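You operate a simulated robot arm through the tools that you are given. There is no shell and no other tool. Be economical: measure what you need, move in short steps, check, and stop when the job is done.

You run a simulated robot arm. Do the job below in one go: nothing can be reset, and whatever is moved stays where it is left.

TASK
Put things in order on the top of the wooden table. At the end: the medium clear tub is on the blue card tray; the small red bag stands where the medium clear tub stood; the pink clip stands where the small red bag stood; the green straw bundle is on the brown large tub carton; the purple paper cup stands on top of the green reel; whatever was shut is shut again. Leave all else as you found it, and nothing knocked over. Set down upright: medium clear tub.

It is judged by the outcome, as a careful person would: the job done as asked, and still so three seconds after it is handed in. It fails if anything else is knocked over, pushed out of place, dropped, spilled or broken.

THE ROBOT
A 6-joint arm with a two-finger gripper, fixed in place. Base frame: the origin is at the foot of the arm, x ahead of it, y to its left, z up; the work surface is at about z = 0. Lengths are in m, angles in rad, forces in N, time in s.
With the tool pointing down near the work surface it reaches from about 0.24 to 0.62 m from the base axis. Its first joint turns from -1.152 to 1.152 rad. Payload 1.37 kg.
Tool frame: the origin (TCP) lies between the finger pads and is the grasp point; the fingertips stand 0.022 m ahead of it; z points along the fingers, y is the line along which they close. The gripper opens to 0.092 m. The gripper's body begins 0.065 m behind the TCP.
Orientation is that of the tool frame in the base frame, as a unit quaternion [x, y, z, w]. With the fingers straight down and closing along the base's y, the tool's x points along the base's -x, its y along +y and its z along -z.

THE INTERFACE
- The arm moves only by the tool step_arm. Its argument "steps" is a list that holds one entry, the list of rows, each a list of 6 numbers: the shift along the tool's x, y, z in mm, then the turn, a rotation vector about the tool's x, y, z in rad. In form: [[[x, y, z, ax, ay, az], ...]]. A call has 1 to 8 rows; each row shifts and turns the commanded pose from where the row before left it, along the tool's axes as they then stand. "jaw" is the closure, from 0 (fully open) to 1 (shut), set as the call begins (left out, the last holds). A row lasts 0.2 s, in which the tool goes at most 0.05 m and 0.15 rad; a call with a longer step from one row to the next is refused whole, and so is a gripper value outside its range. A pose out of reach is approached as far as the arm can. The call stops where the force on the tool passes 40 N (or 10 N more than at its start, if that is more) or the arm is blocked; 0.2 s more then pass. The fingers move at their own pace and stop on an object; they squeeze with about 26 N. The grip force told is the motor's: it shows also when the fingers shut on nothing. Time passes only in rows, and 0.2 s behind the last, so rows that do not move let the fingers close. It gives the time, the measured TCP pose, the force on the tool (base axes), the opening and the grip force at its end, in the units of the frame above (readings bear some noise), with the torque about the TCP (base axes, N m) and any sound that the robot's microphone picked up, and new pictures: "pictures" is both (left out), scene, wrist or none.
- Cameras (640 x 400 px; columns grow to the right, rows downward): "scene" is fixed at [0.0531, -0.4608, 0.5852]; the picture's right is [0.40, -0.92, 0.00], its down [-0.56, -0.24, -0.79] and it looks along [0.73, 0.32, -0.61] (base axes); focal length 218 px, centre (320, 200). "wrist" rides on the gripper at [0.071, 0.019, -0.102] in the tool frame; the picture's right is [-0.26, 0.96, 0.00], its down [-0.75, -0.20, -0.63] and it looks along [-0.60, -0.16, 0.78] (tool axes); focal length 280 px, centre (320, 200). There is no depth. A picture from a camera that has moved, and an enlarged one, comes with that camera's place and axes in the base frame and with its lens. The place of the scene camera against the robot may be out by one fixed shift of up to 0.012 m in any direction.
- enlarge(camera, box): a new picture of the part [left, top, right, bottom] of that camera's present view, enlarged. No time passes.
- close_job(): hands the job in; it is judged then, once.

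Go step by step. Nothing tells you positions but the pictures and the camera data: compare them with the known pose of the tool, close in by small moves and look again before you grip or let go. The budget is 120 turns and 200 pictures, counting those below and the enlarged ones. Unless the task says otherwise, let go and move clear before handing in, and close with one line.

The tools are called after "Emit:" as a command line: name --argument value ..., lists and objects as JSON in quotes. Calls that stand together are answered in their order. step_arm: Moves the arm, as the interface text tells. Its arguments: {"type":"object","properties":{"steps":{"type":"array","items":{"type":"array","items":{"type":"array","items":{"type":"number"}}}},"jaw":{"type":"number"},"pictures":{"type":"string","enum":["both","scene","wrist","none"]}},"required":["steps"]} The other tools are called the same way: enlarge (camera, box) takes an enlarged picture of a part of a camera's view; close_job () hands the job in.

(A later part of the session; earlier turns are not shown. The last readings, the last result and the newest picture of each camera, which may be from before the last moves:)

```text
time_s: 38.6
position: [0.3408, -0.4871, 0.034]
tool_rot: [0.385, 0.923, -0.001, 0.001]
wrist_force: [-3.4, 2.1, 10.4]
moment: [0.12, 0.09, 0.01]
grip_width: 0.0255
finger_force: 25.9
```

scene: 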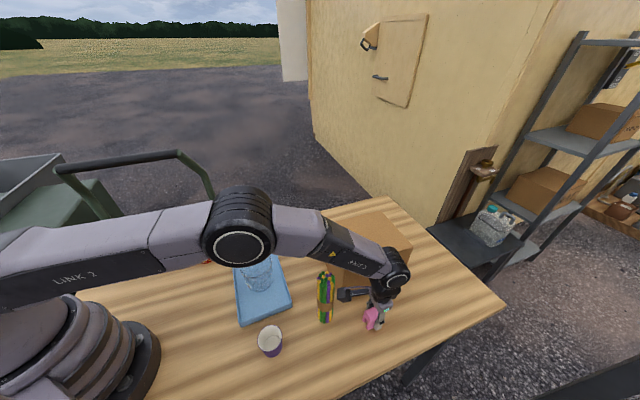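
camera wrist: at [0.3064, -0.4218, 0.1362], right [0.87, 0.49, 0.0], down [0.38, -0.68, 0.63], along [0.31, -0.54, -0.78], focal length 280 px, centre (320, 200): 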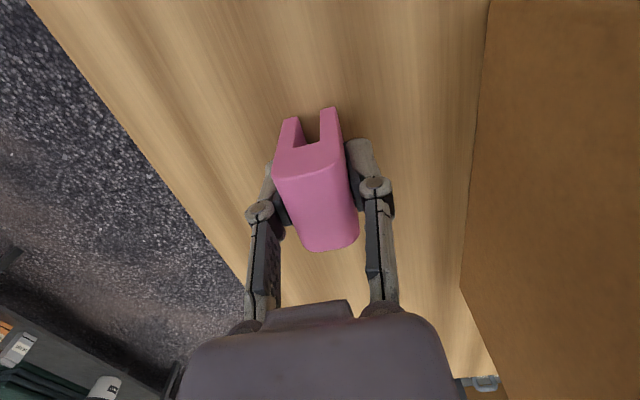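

The clip is touching the table. I'll release it and rise straight up.

Emit:
step_arm --steps '[[[0, 0, -0.5, 0, 0, 0], [0, 0, 0, 0, 0, 0], [0, 0, 0, 0, 0, 0]]]' --jaw 0.45 --pictures "none"

Emit:
step_arm --steps '[[[0, 0, -25, 0, 0, 0], [0, 0, -45, 0, 0, 0], [0, 0, -45, 0, 0, 0], [0, 0, -45, 0, 0, 0], [0, 0, -45, 0, 0, 0], [0, 0, 0, 0, 0, 0]]]'

```text
time_s: 39.4
position: [0.3402, -0.486, 0.0333]
tool_rot: [0.385, 0.923, 0.0, 0.001]
wrist_force: [-0.2, -0.1, -0.2]
moment: [-0.03, -0.03, -0.01]
grip_width: 0.0505
finger_force: 0.0
```

```text
time_s: 40.8
position: [0.3398, -0.4845, 0.2402]
tool_rot: [0.385, 0.923, 0.0, 0.0]
wrist_force: [-0.2, -0.4, -0.8]
moment: [0.01, 0.01, -0.03]
grip_width: 0.0504
finger_force: 0.2
camera wrist: at [0.3055, -0.421, 0.3409], right [0.87, 0.49, 0.0], down [0.38, -0.68, 0.63], along [0.31, -0.54, -0.78], focal length 280 px, centre (320, 200)
```

scene: 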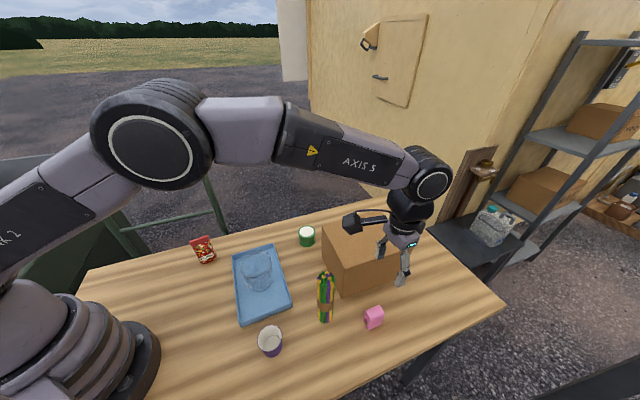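
wrist: 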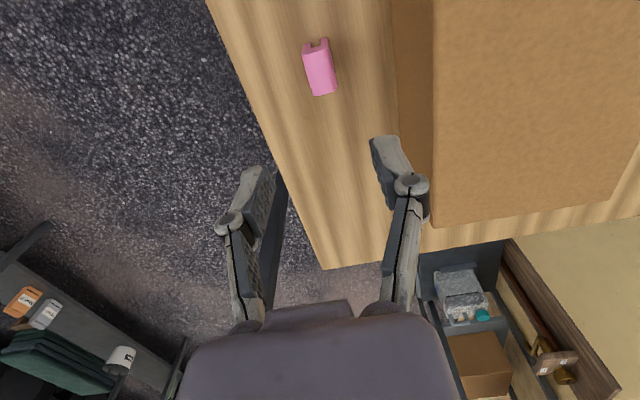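

The clip stands in the bag's old place. Next, the straw bundle: I'll hover above it at about (0.305, -0.364) and look.

Emit:
step_arm --steps '[[[0, 0, -40, 0, 0, 0], [39, 20, 0, 0, 0, 0], [39, 20, 0, 0, 0, 0], [39, 19, 0, 0, 0, 0], [0, 0, 0, 0, 0, 0]]]' --jaw 0 --pictures "wrist"

Emit:
enlarge --camera "wrist" --box '[240, 20, 400, 120]'

Emit:
enlarge --camera "scene" --box '[300, 200, 420, 330]'

```text
time_s: 42.0
position: [0.3012, -0.3627, 0.2786]
tool_rot: [0.386, 0.923, -0.001, 0.001]
wrist_force: [0.4, -0.7, -0.6]
moment: [0.02, 0.0, -0.03]
grip_width: 0.0918
finger_force: 0.0
camera wrist: at [0.2665, -0.2979, 0.3803], right [0.87, 0.49, 0.0], down [0.38, -0.68, 0.63], along [0.31, -0.55, -0.78], focal length 280 px, centre (320, 200)
```

wrist: 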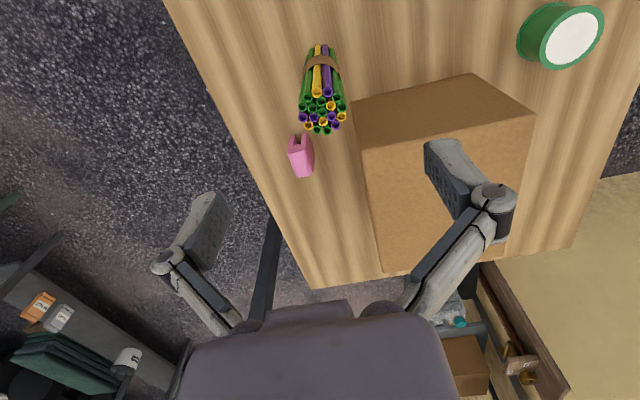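

```text
4.00 times, centred on (320, 70) of wrist
camera zoom: at [0.2665, -0.2979, 0.3803], right [0.87, 0.49, 0.0], down [0.38, -0.68, 0.63], along [0.31, -0.55, -0.78], focal length 1122 px, centre (320, 720)
```

zoom: 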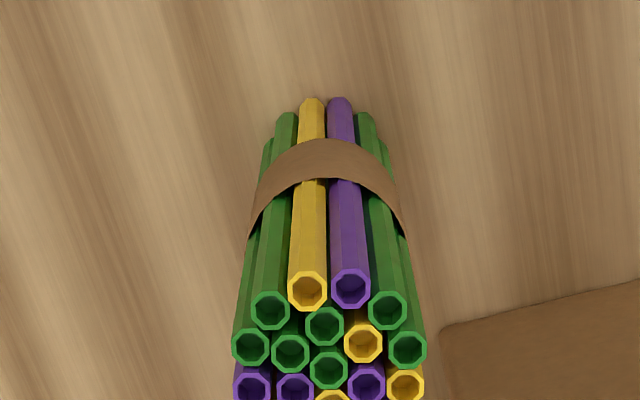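

```text
3.08 times, centred on (360, 265) of scene
camera zoom: at [0.053, -0.4608, 0.5852], right [0.4, -0.92, 0.0], down [-0.56, -0.24, -0.79], along [0.73, 0.32, -0.61], focal length 669 px, centre (197, 0)
```

zoom: 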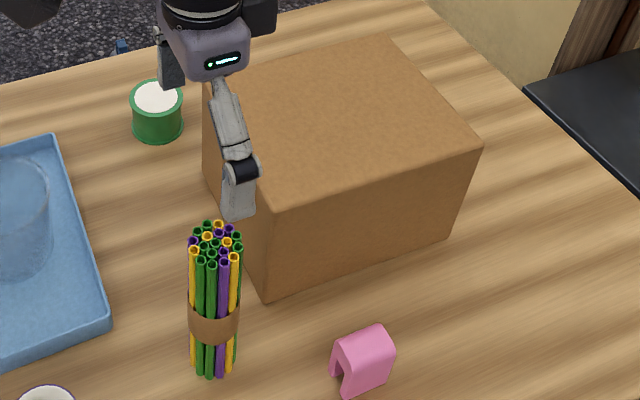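

Triangulation puts the bundle at about (0.309, -0.369), about 38 mm across with its top at z = 0.157. The carton top is at about z = 0.136. I'll align and descend partway.

Emit:
step_arm --steps '[[[-10, 1.5, 25, 0, 0, 0], [0, 0, 35, 0, 0, 0], [0, 0, 28, 0, 0, 0], [0, 0, 0, 0, 0, 0]]]' --pictures "wrist"

```text
time_s: 43.0
position: [0.3084, -0.3683, 0.19]
tool_rot: [0.385, 0.923, 0.0, 0.0]
wrist_force: [0.2, 1.1, -0.2]
moment: [0.01, 0.05, -0.03]
grip_width: 0.0919
finger_force: 0.1
camera wrist: at [0.275, -0.3034, 0.2916], right [0.87, 0.49, 0.0], down [0.38, -0.68, 0.63], along [0.31, -0.54, -0.78], focal length 280 px, centre (320, 200)
```

wrist: 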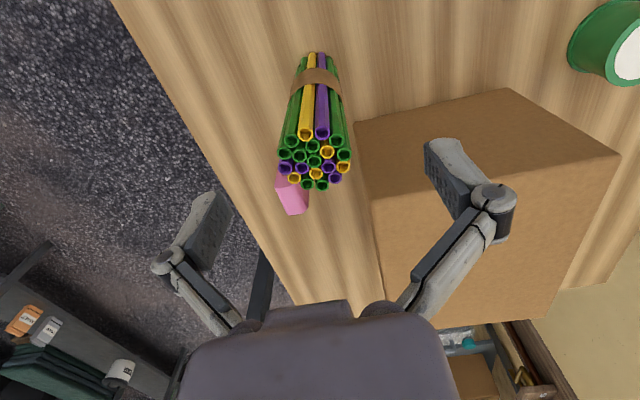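

The bundle is well centred. I'll descend and close on it.

Emit:
step_arm --steps '[[[-3, 0, 25, 0, 0, 0], [0, 0, 35, 0, 0, 0], [0, 0, 27, 0, 0, 0], [0, 0, 0, 0, 0, 0]]]' --pictures "none"

Emit:
step_arm --steps '[[[0, 0, 0, 0, 0, 0], [0, 0, 0, 0, 0, 0], [0, 0, 0, 0, 0, 0], [0, 0, 0, 0, 0, 0], [0, 0, 0, 0, 0, 0]]]' --jaw 1

```text
time_s: 44.0
position: [0.3106, -0.3707, 0.1046]
tool_rot: [0.385, 0.923, 0.0, 0.001]
wrist_force: [-1.3, -0.1, 2.5]
moment: [0.02, 0.03, 0.01]
grip_width: 0.0917
finger_force: 0.0
```

```text
time_s: 45.2
position: [0.3107, -0.372, 0.1038]
tool_rot: [0.385, 0.923, -0.001, 0.001]
wrist_force: [-1.0, -1.0, 7.1]
moment: [0.05, -0.04, 0.01]
grip_width: 0.0514
finger_force: 25.2
camera wrist: at [0.2765, -0.3066, 0.2058], right [0.87, 0.49, 0.0], down [0.38, -0.68, 0.63], along [0.31, -0.55, -0.78], focal length 280 px, centre (320, 200)
```

scene: 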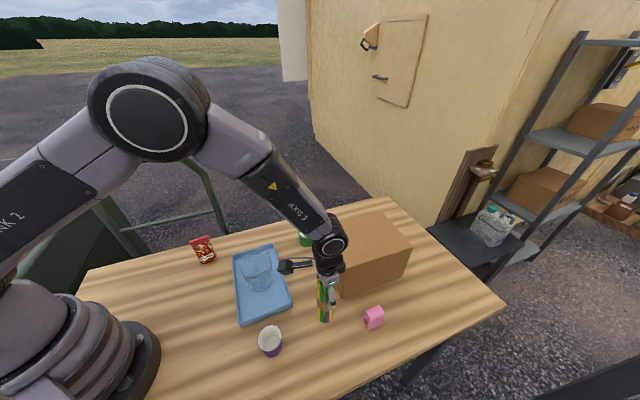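
wrist: 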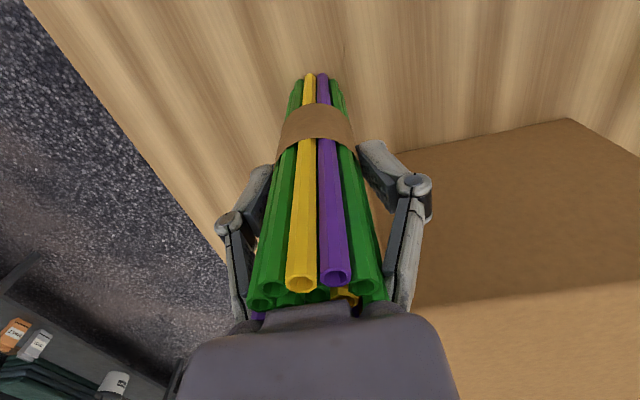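

The grip has stopped at 51 mm with 25 N, a bit wider than I estimated. I'll lift slightly and check that the bundle follows.

Emit:
step_arm --steps '[[[0, 0, -3, 0, 0, 0], [0, 0, -8, 0, 0, 0], [0, 0, -15, 0, 0, 0], [0, 0, 0, 0, 0, 0]]]'

Emit:
enlarge --camera "scene" --box '[290, 250, 370, 330]'

```text
time_s: 46.2
position: [0.3116, -0.3693, 0.1295]
tool_rot: [0.385, 0.923, 0.001, 0.0]
wrist_force: [0.0, -0.3, -0.8]
moment: [0.0, 0.01, 0.01]
grip_width: 0.0501
finger_force: 25.8
camera wrist: at [0.2769, -0.3044, 0.2318], right [0.87, 0.49, 0.0], down [0.38, -0.68, 0.63], along [0.31, -0.54, -0.78], focal length 280 px, centre (320, 200)
```

scene: 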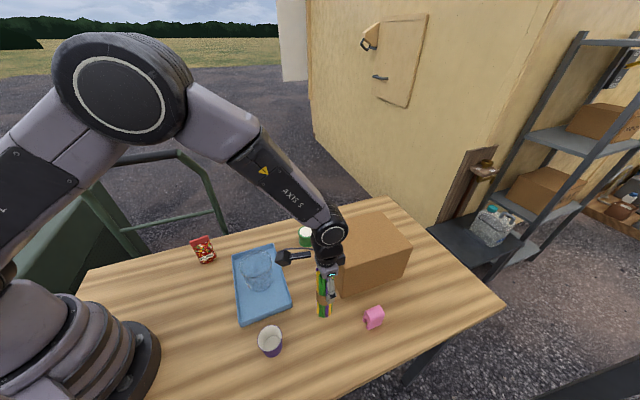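
wrist: 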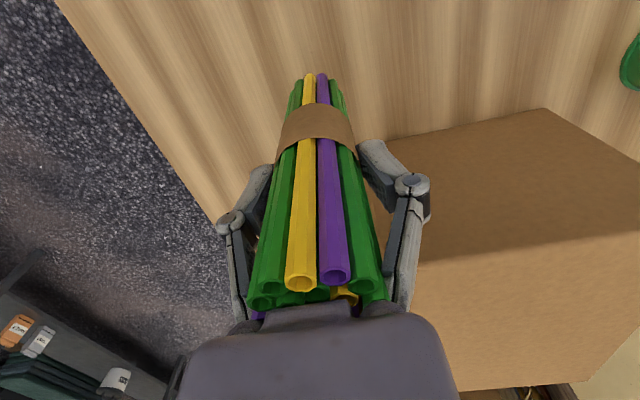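

```text
5.00 times, centred on (330, 290) of scene
camera zoom: at [0.0531, -0.4608, 0.5852], right [0.4, -0.92, 0.0], down [-0.56, -0.24, -0.79], along [0.73, 0.32, -0.61], focal length 1087 px, centre (270, -250)
```

zoom: 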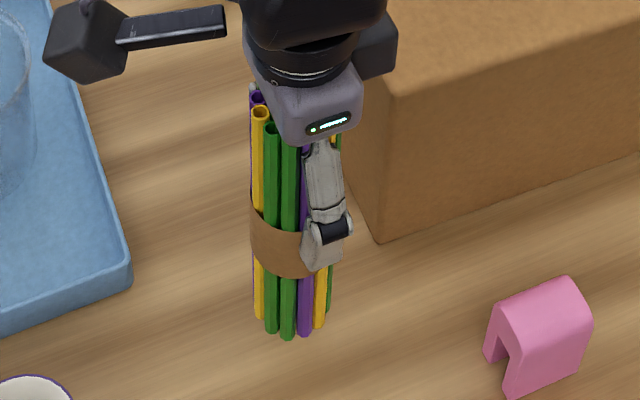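

The bundle is lifted upright. I'll raise it above the carton and move over its near part, (0.445, -0.40), which is within reach.

Emit:
step_arm --steps '[[[0, 0, -35, 0, 0, 0], [0, 0, -35, 0, 0, 0], [0, 0, -35, 0, 0, 0], [0, 0, -35, 0, 0, 0], [0, 0, 0, 0, 0, 0]]]' --pictures "none"

Emit:
step_arm --steps '[[[-29, 18.3, 0, 0, 0, 0], [-29, 18.3, 0, 0, 0, 0], [-29, 18.3, 0, 0, 0, 0], [-29, 18.1, 0, 0, 0, 0], [0, 0, 0, 0, 0, 0]]]'

```text
time_s: 47.4
position: [0.3118, -0.3696, 0.2696]
tool_rot: [0.385, 0.923, -0.001, 0.001]
wrist_force: [0.3, 1.3, -0.2]
moment: [0.0, -0.03, 0.03]
grip_width: 0.0493
finger_force: 25.9
```

```text
time_s: 48.6
position: [0.4436, -0.4018, 0.2692]
tool_rot: [0.385, 0.923, 0.0, 0.0]
wrist_force: [0.0, -0.5, 0.5]
moment: [-0.04, 0.02, -0.01]
grip_width: 0.0497
finger_force: 25.6
camera wrist: at [0.4102, -0.3368, 0.3716], right [0.87, 0.49, 0.0], down [0.38, -0.68, 0.63], along [0.31, -0.54, -0.78], focal length 280 px, centre (320, 200)
```

scene: 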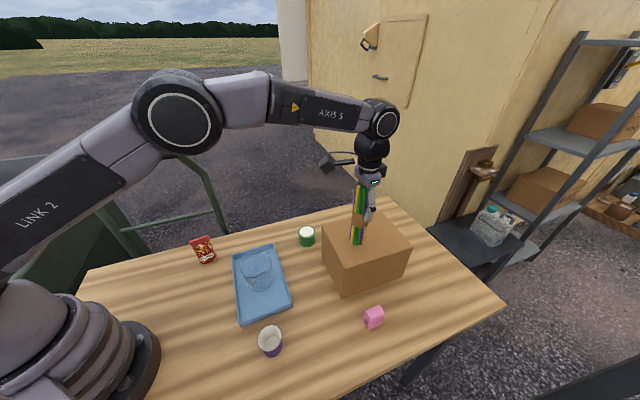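
wrist: 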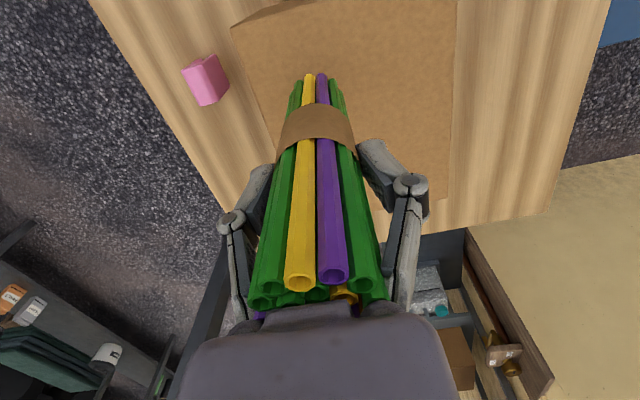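

The bundle is well inside the carton top. I'll lower it gently.

Emit:
step_arm --steps '[[[0, 0, 15, 0, 0, 0], [0, 0, 8, 0, 0, 0], [0, 0, 3, 0, 0, 0], [0, 0, 2, 0, 0, 0], [0, 0, 0, 0, 0, 0]]]' --pictures "none"

```text
time_s: 49.8
position: [0.4449, -0.4011, 0.244]
tool_rot: [0.385, 0.923, -0.001, 0.004]
wrist_force: [-5.3, 4.9, 29.3]
moment: [0.61, 0.34, -0.01]
grip_width: 0.0499
finger_force: 26.3
```

Contact at z = 0.244, as expected. I'll ease off and release.

Emit:
step_arm --steps '[[[0, 0, -2, 0, 0, 0], [0, 0, 0, 0, 0, 0]]]' --pictures "scene"

Emit:
enlarge --camera "scene" --box '[310, 170, 430, 290]'

```text
time_s: 50.4
position: [0.4465, -0.4015, 0.2454]
tool_rot: [0.385, 0.923, -0.001, 0.002]
wrist_force: [0.9, -1.8, 22.1]
moment: [-0.02, -0.35, -0.03]
grip_width: 0.0498
finger_force: 26.0
```

scene: 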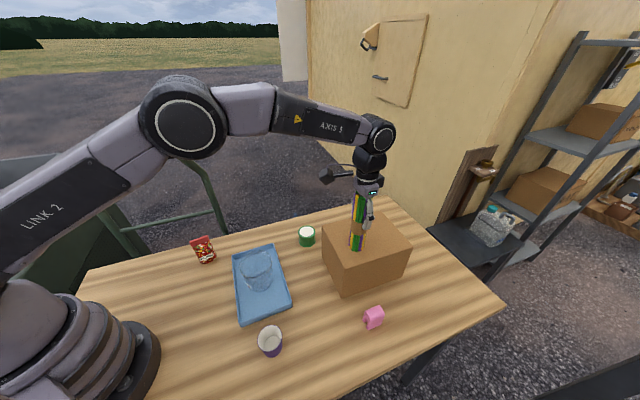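

```text
3.33 times, centred on (370, 230) of scene
camera zoom: at [0.0529, -0.4607, 0.5853], right [0.4, -0.92, 0.0], down [-0.56, -0.24, -0.79], along [0.73, 0.32, -0.61], focal length 725 px, centre (153, 100)
```

zoom: 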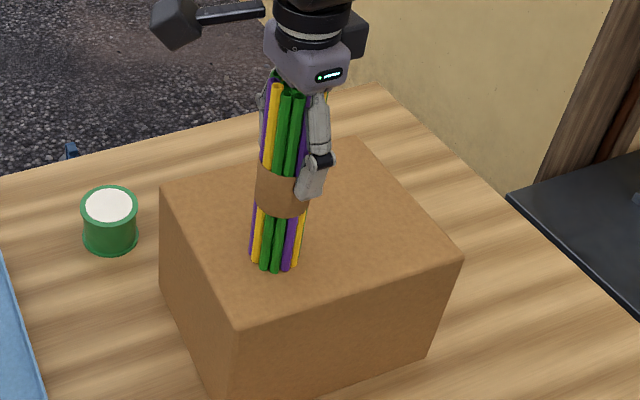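

Emit:
step_arm --steps '[[[0, 0, -1, 0, 0, 0], [0, 0, -0.5, 0, 0, 0], [0, 0, 0, 0, 0, 0]]]' --pictures "none"

```text
time_s: 51.2
position: [0.444, -0.4002, 0.2454]
tool_rot: [0.385, 0.923, 0.0, -0.001]
wrist_force: [2.3, -3.0, 8.7]
moment: [-0.27, -0.41, -0.04]
grip_width: 0.0501
finger_force: 26.3
```

The force is small now, so I'll release.

Emit:
step_arm --steps '[[[0, 0, -0.5, 0, 0, 0], [0, 0, 0, 0, 0, 0], [0, 0, 0, 0, 0, 0], [0, 0, 0, 0, 0, 0]]]' --jaw 0.1

```text
time_s: 52.2
position: [0.4444, -0.4005, 0.2458]
tool_rot: [0.385, 0.923, 0.001, 0.001]
wrist_force: [0.1, -0.6, -0.1]
moment: [0.0, -0.01, 0.04]
grip_width: 0.0828
finger_force: 0.0
camera wrist: at [0.4105, -0.3358, 0.3476], right [0.87, 0.49, 0.0], down [0.38, -0.68, 0.63], along [0.31, -0.54, -0.78], focal length 280 px, centre (320, 200)
```

scene: 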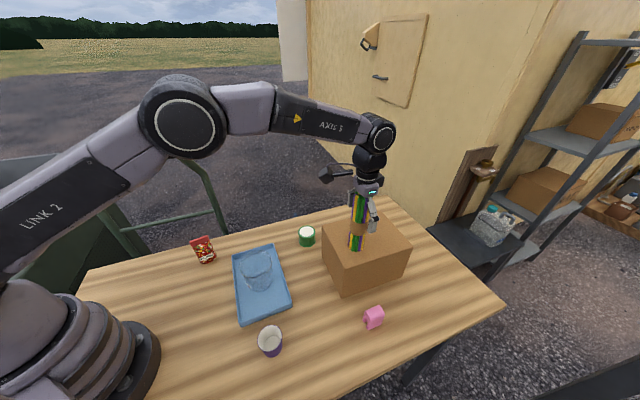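
wrist: 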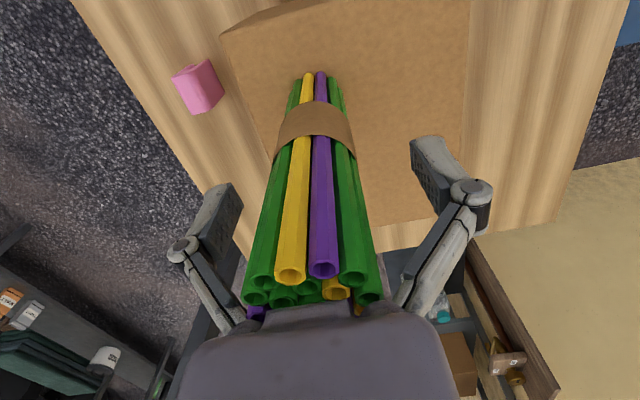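

The bundle stands freely. I'll open fully and rise straight up clear of its top.

Emit:
step_arm --steps '[[[0, 0, -15, 0, 0, 0], [0, 0, -20, 0, 0, 0], [0, 0, -25, 0, 0, 0], [0, 0, -25, 0, 0, 0], [0, 0, -10, 0, 0, 0], [0, 0, 0, 0, 0, 0]]]' --jaw 0

```text
time_s: 53.6
position: [0.444, -0.4012, 0.3411]
tool_rot: [0.385, 0.923, 0.001, 0.001]
wrist_force: [-0.4, 0.0, 0.1]
moment: [0.01, -0.04, 0.01]
grip_width: 0.0919
finger_force: 0.0
camera wrist: at [0.4096, -0.3361, 0.4436], right [0.87, 0.49, 0.0], down [0.38, -0.68, 0.63], along [0.31, -0.54, -0.78], focal length 280 px, centre (320, 200)
```

scene: 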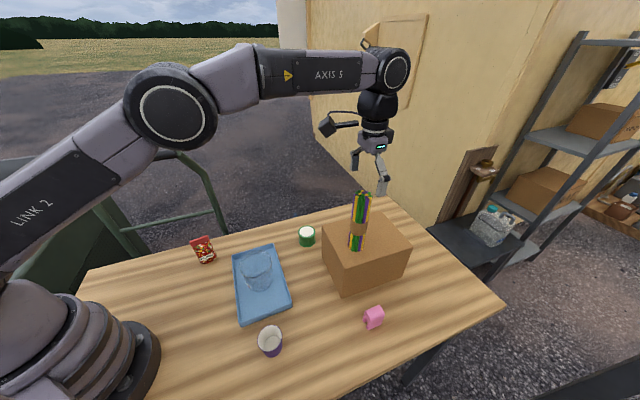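
wrist: 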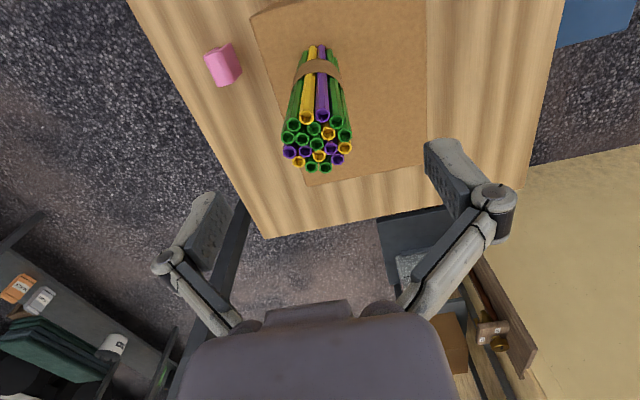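

The bundle stands upright on the carton. Next is the purple cup near (0.18, -0.28), so I'll go to hover near it and look.

Emit:
step_arm --steps '[[[39.4, -10, 0, 0, 0, 0], [39.4, -10, 0, 0, 0, 0], [39.4, -10, 0, 0, 0, 0], [39.4, -10, 25, 0, 0, 0], [39.4, -10, 25, 0, 0, 0], [39.4, -10, 25, 0, 0, 0], [39.4, -10, 25, 0, 0, 0], [0, 0, 10, 0, 0, 0]]]' --jaw 0.5

Emit:
enlarge --camera "wrist" --box '[220, 40, 420, 165]'

```text
time_s: 55.4
position: [0.2013, -0.2543, 0.2288]
tool_rot: [0.385, 0.923, -0.001, 0.001]
wrist_force: [0.1, 0.7, -0.4]
moment: [0.01, 0.0, 0.02]
grip_width: 0.0458
finger_force: 0.1
camera wrist: at [0.1663, -0.1892, 0.3306], right [0.87, 0.49, 0.0], down [0.38, -0.68, 0.63], along [0.31, -0.55, -0.78], focal length 280 px, centre (320, 200)
```

scene: 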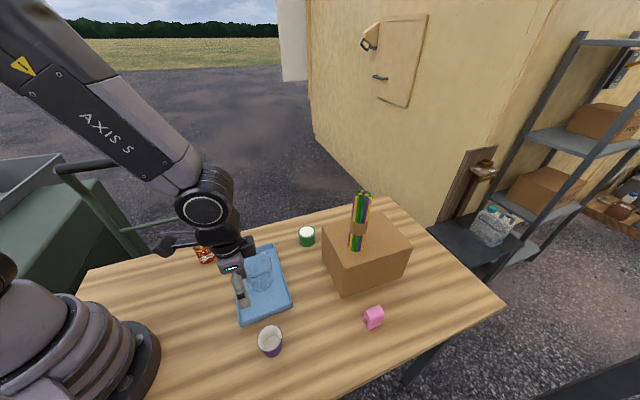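
wrist: 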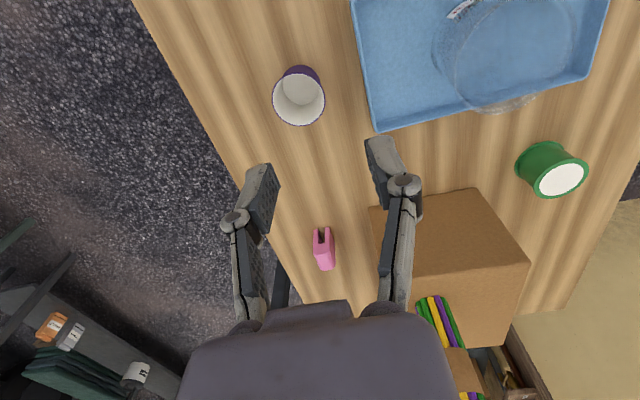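

```text
3.20 times, centred on (320, 102) of wrist
camera zoom: at [0.1663, -0.1892, 0.3306], right [0.87, 0.49, 0.0], down [0.38, -0.68, 0.63], along [0.31, -0.55, -0.78], focal length 897 px, centre (320, 512)
```

zoom: 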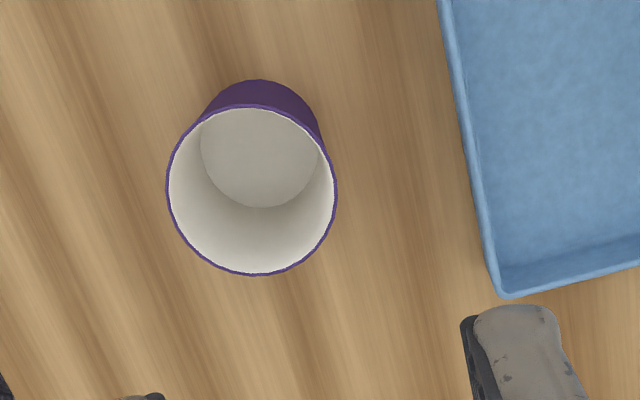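

The cup centre is at about (0.195, -0.286) with a 51 mm rim. I'll pinch its wall on the tool's +y side, so I'm moving above that point and looking again.

Emit:
step_arm --steps '[[[-9, -1, 30, 0, 0, 0], [-9, -1.5, 45, 0, 0, 0], [0, 0, 38, 0.08, 0, 0], [0, 0, 0, 0, 0, 0]]]' --jaw 0.65

Emit:
enlarge --camera "wrist" --box '[200, 60, 400, 210]'

```text
time_s: 56.4
position: [0.2111, -0.2686, 0.116]
tool_rot: [0.385, 0.922, -0.038, -0.016]
wrist_force: [0.0, 0.2, -0.2]
moment: [0.0, 0.02, 0.0]
grip_width: 0.0322
finger_force: 0.1
camera wrist: at [0.1823, -0.1977, 0.216], right [0.87, 0.49, -0.08], down [0.42, -0.64, 0.64], along [0.26, -0.59, -0.76], focal length 280 px, centre (320, 200)
```

scene: 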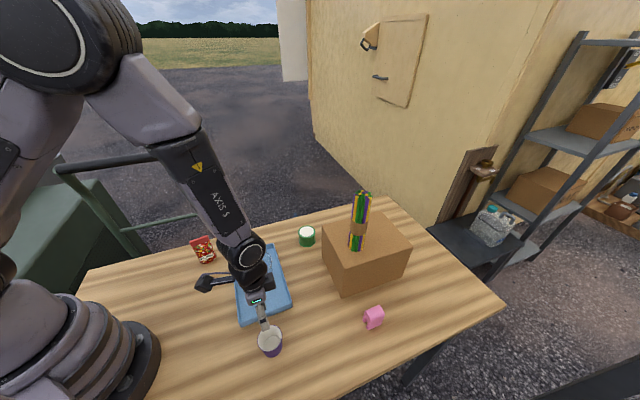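
wrist: 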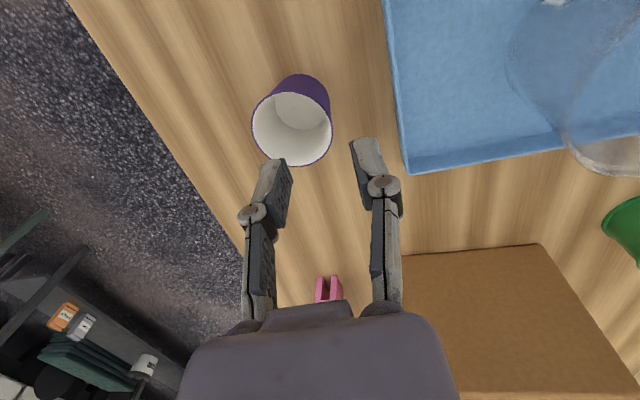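

```text
2.67 times, centred on (300, 135) of wrist
camera zoom: at [0.1823, -0.1977, 0.216], right [0.87, 0.49, -0.08], down [0.42, -0.64, 0.64], along [0.26, -0.59, -0.76], focal length 748 px, centre (373, 373)
```

zoom: 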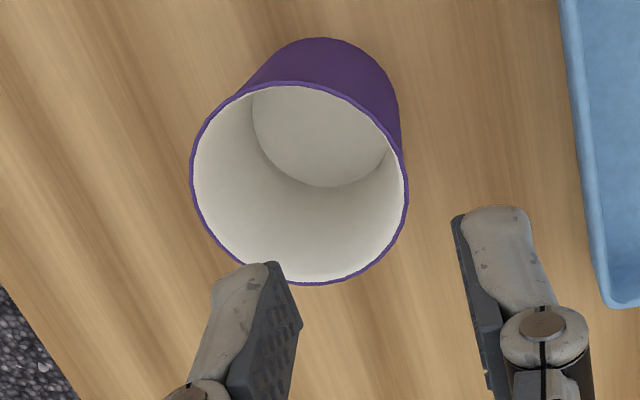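

The rim centre is at about (0.194, -0.281, 0.056). I'll correct sideways and come down to just above the rim.

Emit:
step_arm --steps '[[[3, 8, 15, 0, 0, 0], [0, 0, 14, 0, 0, 0], [0, 0, 0, 0, 0, 0]]]' --pictures "wrist"

Emit:
enlarge --camera "wrist" --box '[200, 80, 400, 230]'

```text
time_s: 57.2
position: [0.2129, -0.2616, 0.0878]
tool_rot: [0.385, 0.922, -0.038, -0.015]
wrist_force: [-1.4, 0.1, -0.5]
moment: [-0.04, -0.01, -0.02]
grip_width: 0.0322
finger_force: 0.1
camera wrist: at [0.1838, -0.1911, 0.188], right [0.87, 0.49, -0.08], down [0.42, -0.64, 0.64], along [0.26, -0.59, -0.76], focal length 280 px, centre (320, 200)
```

wrist: 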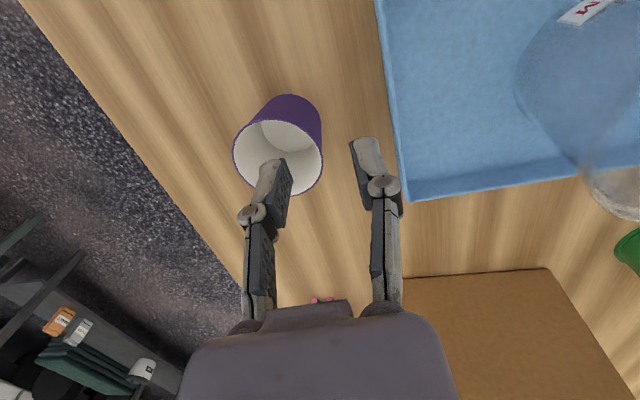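

```text
2.67 times, centred on (300, 155) of wrist
camera zoom: at [0.1838, -0.1911, 0.188], right [0.87, 0.49, -0.08], down [0.42, -0.64, 0.64], along [0.26, -0.59, -0.76], focal length 748 px, centre (373, 320)
```

zoom: 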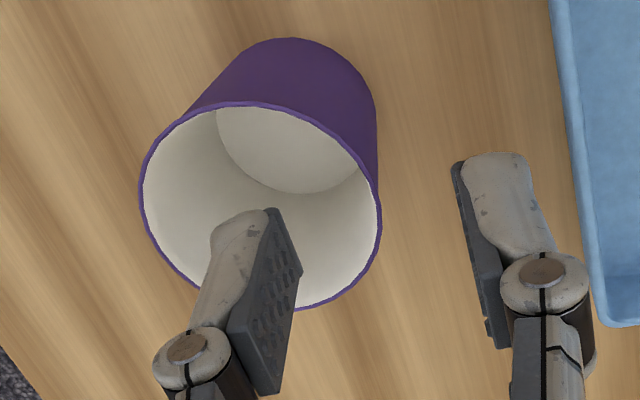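

The wall is centred between the fingers. I'll go down and pinch it.

Emit:
step_arm --steps '[[[0, 1, 14, 0, 0, 0], [0, 0, 14, 0, 0, 0], [0, 0, 11, 0, 0, 0], [0, 0, 0, 0, 0, 0]]]' --pictures "wrist"

```text
time_s: 58.2
position: [0.2113, -0.2633, 0.0478]
tool_rot: [0.384, 0.922, -0.036, -0.015]
wrist_force: [0.6, 0.8, 2.0]
moment: [-0.04, 0.04, -0.01]
grip_width: 0.0432
finger_force: 0.1
camera wrist: at [0.1834, -0.1928, 0.1485], right [0.87, 0.49, -0.08], down [0.42, -0.64, 0.64], along [0.26, -0.59, -0.77], focal length 280 px, centre (320, 200)
```

wrist: 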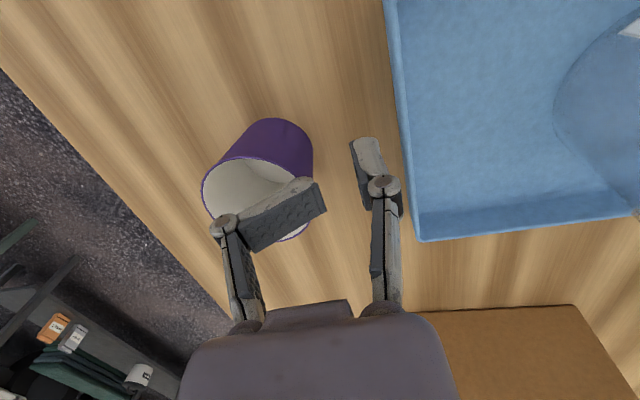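

The left fingertip has been deflected inside the cup. I'll look closely before moving.

Emit:
enlarge --camera "wrist" --box '[170, 100, 410, 280]'

Emit:
enlarge --camera "scene" --box '[230, 300, 310, 370]'

```text
2.22 times, centred on (290, 190) of wrist
camera zoom: at [0.1834, -0.1928, 0.1485], right [0.87, 0.49, -0.08], down [0.42, -0.64, 0.64], along [0.26, -0.59, -0.77], focal length 623 px, centre (387, 222)
```

zoom: 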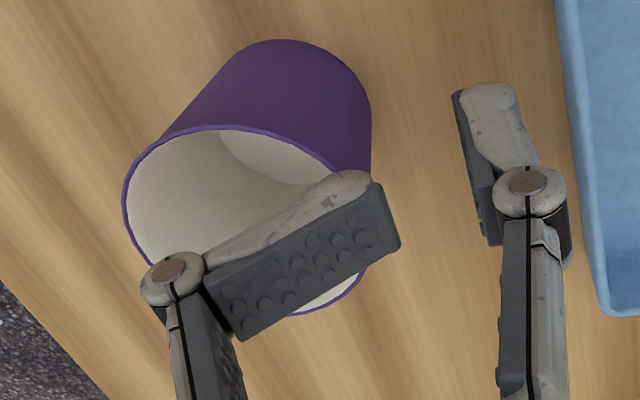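

```text
5.71 times, centred on (270, 335) of scene
camera zoom: at [0.0531, -0.4608, 0.5852], right [0.4, -0.92, 0.0], down [-0.56, -0.24, -0.79], along [0.73, 0.32, -0.61], focal length 1243 px, centre (606, -571)
```

zoom: 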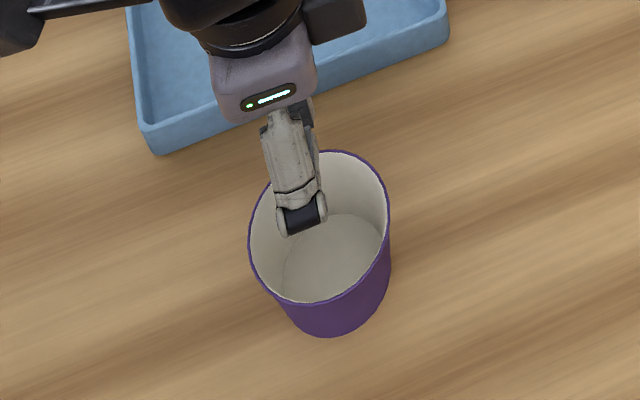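

The inner finger has bent and rides on top of the rim. I'll back straight up, then grip the cup from outside across its diameter instead.

Emit:
step_arm --steps '[[[0, 0, -10, 0, 0, 0], [0, 0, -15, 0, 0, 0], [0, 0, -15, 0, 0, 0], [0, 0, -20, 0, 0, 0], [0, 0, 0, 0, 0, 0]]]'

Emit:
enlarge --camera "wrist" --box '[200, 60, 440, 240]'

```text
time_s: 59.4
position: [0.216, -0.2608, 0.1094]
tool_rot: [0.385, 0.922, -0.036, -0.015]
wrist_force: [-0.8, 0.8, -0.1]
moment: [-0.02, -0.02, 0.03]
grip_width: 0.0348
finger_force: 0.7
camera wrist: at [0.1871, -0.19, 0.2084], right [0.87, 0.49, -0.08], down [0.42, -0.64, 0.64], along [0.26, -0.59, -0.76], focal length 280 px, centre (320, 200)
```

scene: 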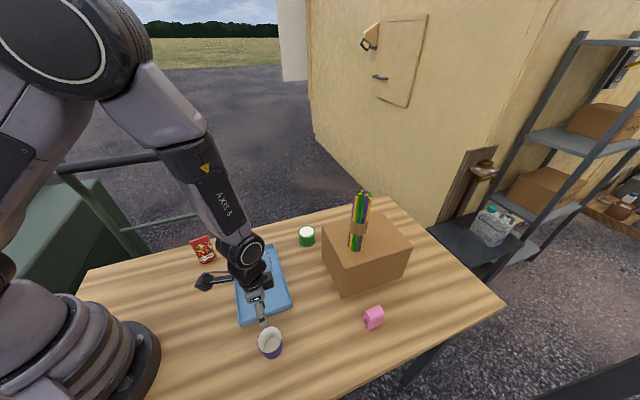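
wrist: 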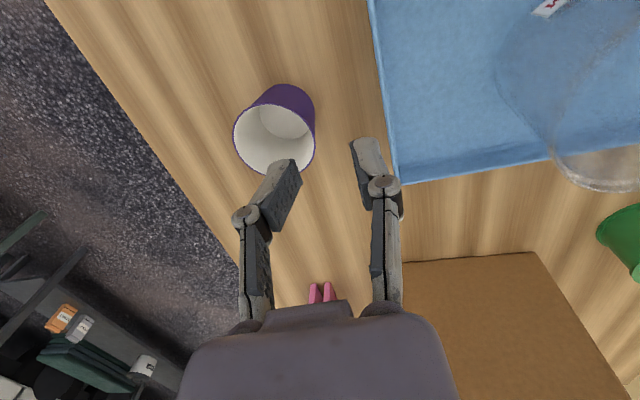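

```text
2.22 times, centred on (320, 150) of wrist
camera zoom: at [0.1871, -0.19, 0.2084], right [0.87, 0.49, -0.08], down [0.42, -0.64, 0.64], along [0.26, -0.59, -0.76], focal length 623 px, centre (320, 311)
```

zoom: 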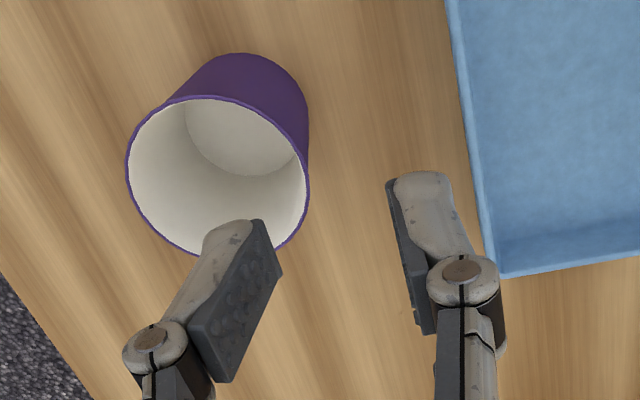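

The cup is unharmed and still at about (0.192, -0.282). I'll level the tool, open wide and centre over the cup.

Emit:
step_arm --steps '[[[0, 0, -10, -0.08, 0, 0], [1.5, -16, 0, 0, 0, 0], [0, -15.5, 0, 0, 0, 0], [0, 0, 0, 0, 0, 0], [0, 0, 0, 0, 0, 0]]]' --jaw 0.12 --pictures "wrist"

Emit:
enlarge --camera "wrist" --box '[200, 60, 440, 240]'

```text
time_s: 60.6
position: [0.1927, -0.281, 0.1192]
tool_rot: [0.385, 0.923, 0.0, 0.001]
wrist_force: [-0.6, 0.2, -0.5]
moment: [0.04, 0.02, 0.05]
grip_width: 0.0809
finger_force: 0.0
camera wrist: at [0.1576, -0.2169, 0.2208], right [0.87, 0.49, 0.0], down [0.38, -0.68, 0.63], along [0.31, -0.54, -0.78], focal length 280 px, centre (320, 200)
```

wrist: 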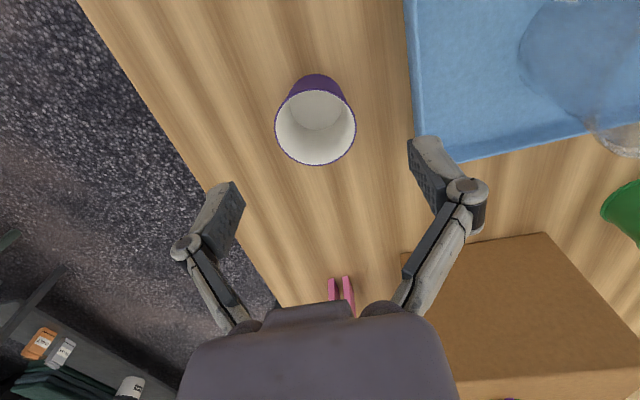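

```text
2.22 times, centred on (320, 150) of wrist
camera zoom: at [0.1576, -0.2169, 0.2208], right [0.87, 0.49, 0.0], down [0.38, -0.68, 0.63], along [0.31, -0.54, -0.78], focal length 623 px, centre (320, 311)
```

zoom: 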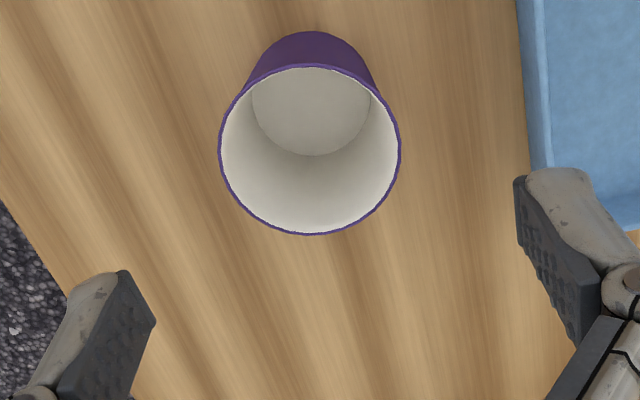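

Centred. I'll narrow the jaw slightly for tray clearance and descend around the cup.

Emit:
step_arm --steps '[[[0, -1, 25, 0, 0, 0], [0, 0, 30, 0, 0, 0], [0, 0, 28, 0, 0, 0], [0, 0, 0, 0, 0, 0]]]' --jaw 0.22 --pictures "wrist"

```text
time_s: 61.6
position: [0.193, -0.2823, 0.0344]
tool_rot: [0.386, 0.923, -0.001, 0.001]
wrist_force: [1.0, 0.5, 0.1]
moment: [0.0, 0.0, -0.03]
grip_width: 0.0714
finger_force: 0.0
camera wrist: at [0.1582, -0.2169, 0.1372], right [0.87, 0.49, 0.0], down [0.38, -0.68, 0.63], along [0.31, -0.54, -0.78], focal length 280 px, centre (320, 200)
```

wrist: 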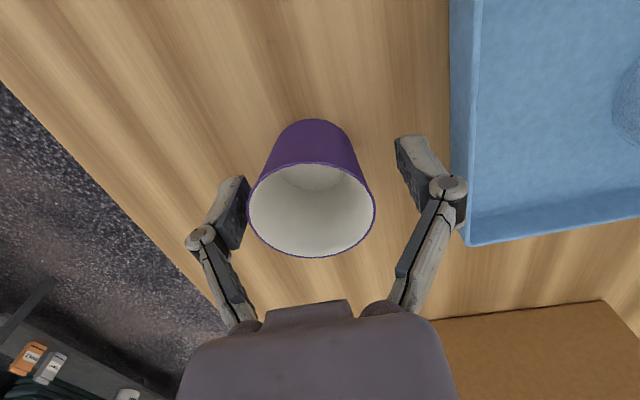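

I'll close gently in stages to avoid over-squeezing.

Emit:
step_arm --steps '[[[0, 0, 0, 0, 0, 0], [0, 0, 0, 0, 0, 0], [0, 0, 0, 0, 0, 0], [0, 0, 0, 0, 0, 0]]]' --jaw 0.52

```text
time_s: 62.6
position: [0.193, -0.2827, 0.0342]
tool_rot: [0.385, 0.923, 0.0, 0.0]
wrist_force: [-0.5, 0.4, -0.9]
moment: [0.0, 0.03, 0.0]
grip_width: 0.0511
finger_force: 25.6
camera wrist: at [0.1581, -0.2168, 0.1374], right [0.87, 0.49, 0.0], down [0.38, -0.68, 0.63], along [0.31, -0.54, -0.78], focal length 280 px, centre (320, 200)
```

scene: 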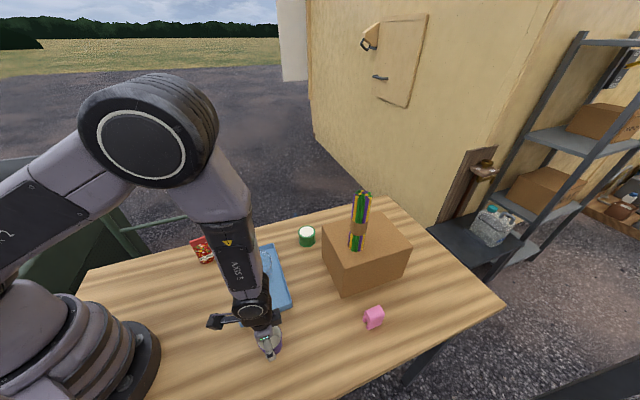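
wrist: 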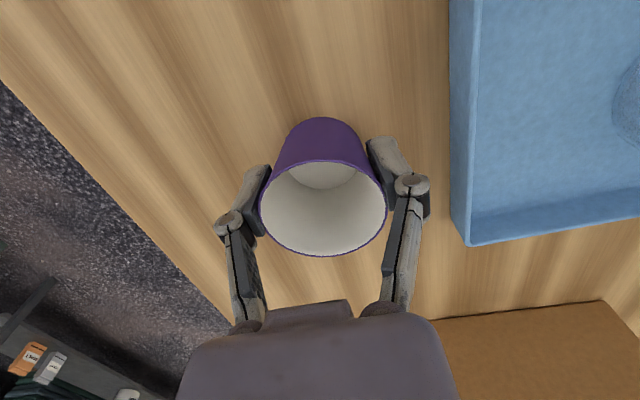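

The cup is held at 51 mm. I'll lift it and carry it towards the reel at about (0.518, -0.211).

Emit:
step_arm --steps '[[[0, 0, -10, 0, 0, 0], [0, 0, -30, 0, 0, 0], [0, 0, -45, 0, 0, 0], [0, 0, -45, 0, 0, 0], [0, 0, -40, 0, 0, 0], [0, 0, 0, 0, 0, 0]]]' --pictures "wrist"

Emit:
step_arm --steps '[[[-22.3, 35.2, 0, 0, 0, 0], [-22.3, 35.2, 0, 0, 0, 0], [-22.3, 35.2, 0, 0, 0, 0], [-22.3, 35.2, 0, 0, 0, 0], [-22.3, 35.2, 0, 0, 0, 0], [-22.3, 35.2, 0, 0, 0, 0], [-22.3, 35.2, 0, 0, 0, 0], [0, 0, 0, 0, 0, 0]]]'

```text
time_s: 64.0
position: [0.1931, -0.2815, 0.2074]
tool_rot: [0.385, 0.923, 0.0, 0.0]
wrist_force: [-0.2, -0.1, 0.1]
moment: [-0.01, 0.01, 0.0]
grip_width: 0.0511
finger_force: 25.7
camera wrist: at [0.1586, -0.2163, 0.3089], right [0.87, 0.49, 0.0], down [0.38, -0.68, 0.63], along [0.31, -0.54, -0.78], focal length 280 px, centre (320, 200)
```

wrist: 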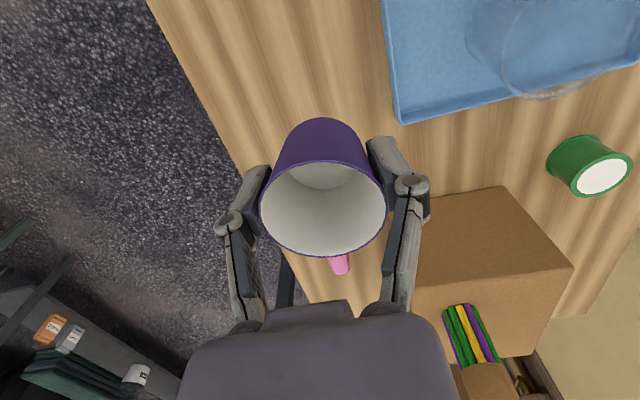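

```text
time_s: 65.8
position: [0.4755, -0.2211, 0.207]
tool_rot: [0.384, 0.923, 0.0, 0.001]
wrist_force: [0.3, 0.7, 0.3]
moment: [-0.02, 0.0, -0.01]
grip_width: 0.0509
finger_force: 26.2
camera wrist: at [0.4409, -0.155, 0.3088], right [0.87, 0.49, 0.0], down [0.38, -0.68, 0.63], along [0.31, -0.54, -0.78], focal length 280 px, centre (320, 200)
```

scene: 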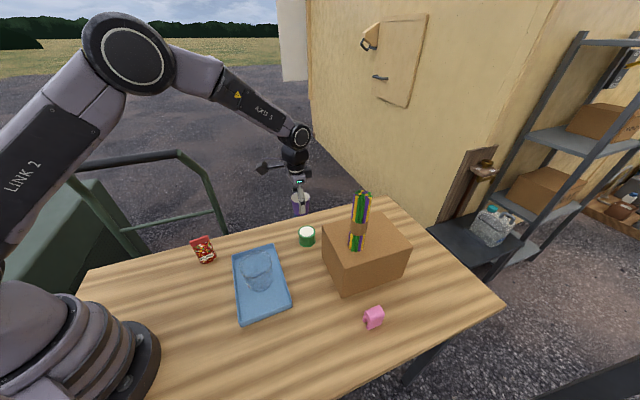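
wrist: 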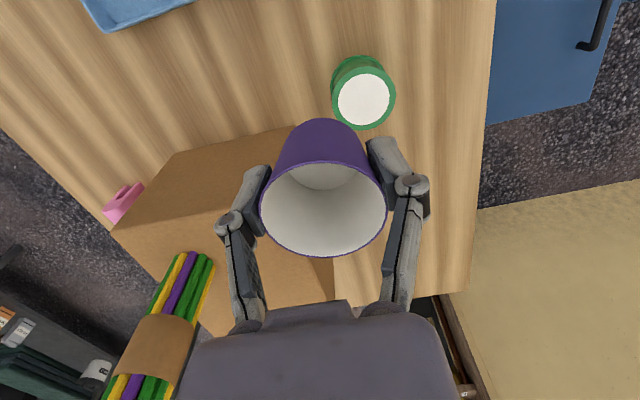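

The reel top centre is at (0.520, -0.212). I'll align and come down to just above it.

Emit:
step_arm --steps '[[[-25, 38, 0, 0, 0, 0], [0, 0, 30, 0, 0, 0], [0, 0, 40, 0, 0, 0], [0, 0, 25, 0, 0, 0], [0, 0, 0, 0, 0, 0]]]'

Emit:
enlarge --camera "scene" --box '[270, 200, 350, 260]'

Emit:
enlarge --camera "wrist" --box '[200, 60, 440, 240]'

```text
time_s: 67.0
position: [0.5198, -0.2109, 0.1102]
tool_rot: [0.385, 0.923, 0.0, 0.0]
wrist_force: [-0.3, -0.6, -0.6]
moment: [0.0, -0.02, 0.03]
grip_width: 0.0508
finger_force: 25.7
camera wrist: at [0.4857, -0.1467, 0.2118], right [0.87, 0.49, 0.0], down [0.38, -0.68, 0.63], along [0.31, -0.54, -0.78], focal length 280 px, centre (320, 200)
```

scene: 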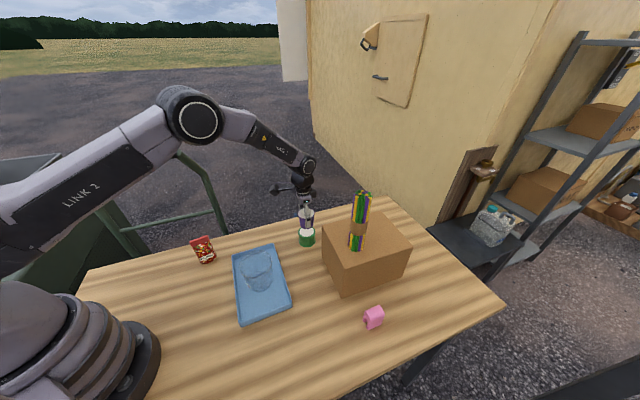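
wrist: 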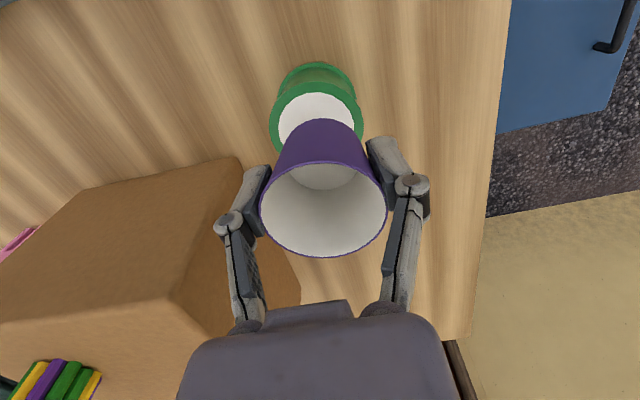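

```text
6.67 times, centred on (310, 230) of scene
camera zoom: at [0.0531, -0.4608, 0.5852], right [0.4, -0.92, 0.0], down [-0.56, -0.24, -0.79], along [0.73, 0.32, -0.61], focal length 1450 px, centre (387, 0)
```

zoom: 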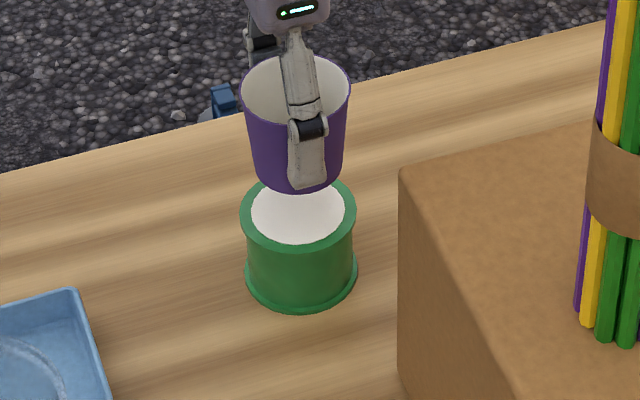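

```text
2.22 times, centred on (320, 150) of wrist
camera zoom: at [0.4857, -0.1467, 0.2118], right [0.87, 0.49, 0.0], down [0.38, -0.68, 0.63], along [0.31, -0.54, -0.78], focal length 623 px, centre (320, 311)
```

zoom: 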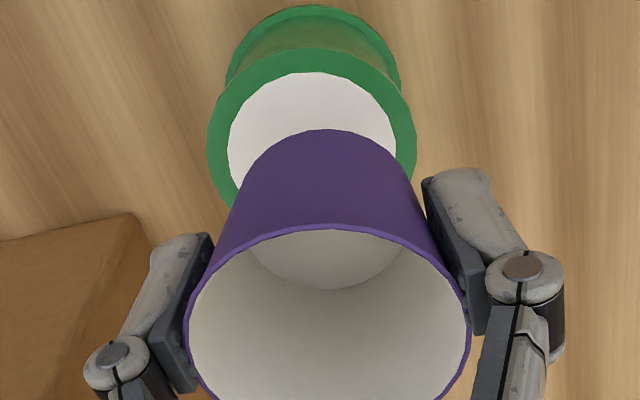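

The cup is within a few mm of the reel's centre. I'll shift 3.5 mm and lower until contact.

Emit:
step_arm --steps '[[[0, -3.5, 0, 0, 0, 0], [0, 0, 15, 0, 0, 0], [0, 0, 8, 0, 0, 0], [0, 0, 3, 0, 0, 0], [0, 0, 2, 0, 0, 0], [0, 0, 0, 0, 0, 0]]]'

Emit:
enlarge --camera "scene" --box '[270, 200, 350, 260]'

```text
time_s: 68.4
position: [0.5175, -0.2131, 0.0834]
tool_rot: [0.386, 0.923, -0.001, 0.001]
wrist_force: [-0.1, 0.3, -0.8]
moment: [-0.01, 0.04, 0.02]
grip_width: 0.0509
finger_force: 26.5
camera wrist: at [0.484, -0.1482, 0.1845], right [0.87, 0.49, 0.0], down [0.38, -0.68, 0.63], along [0.31, -0.54, -0.78], focal length 280 px, centre (320, 200)
```

scene: 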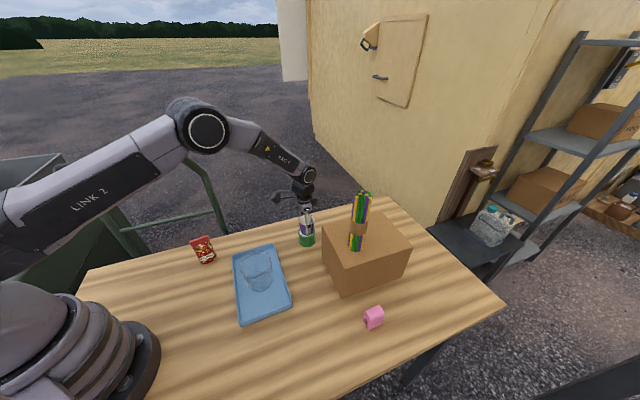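
wrist: 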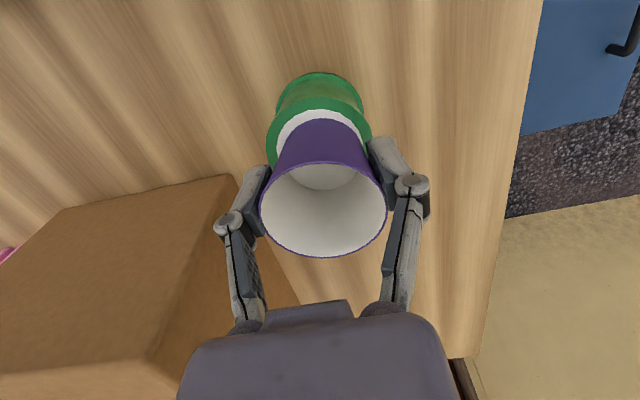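

```text
6.67 times, centred on (310, 230) of scene
camera zoom: at [0.0531, -0.4608, 0.5852], right [0.4, -0.92, 0.0], down [-0.56, -0.24, -0.79], along [0.73, 0.32, -0.61], focal length 1450 px, centre (387, 0)
```

zoom: 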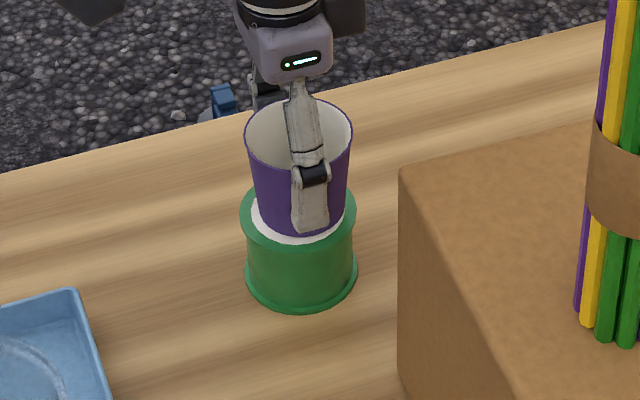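

Well centred. I'll lower the last millimetres.

Emit:
step_arm --steps '[[[0, 0, 1.5, 0, 0, 0], [0, 0, 1, 0, 0, 0], [0, 0, 0.5, 0, 0, 0], [0, 0, 0, 0, 0, 0]]]' --pictures "none"

```text
time_s: 69.4
position: [0.5192, -0.2124, 0.0804]
tool_rot: [0.385, 0.923, 0.0, 0.001]
wrist_force: [-1.2, -0.8, 4.8]
moment: [-0.09, 0.01, -0.02]
grip_width: 0.0509
finger_force: 26.2
```

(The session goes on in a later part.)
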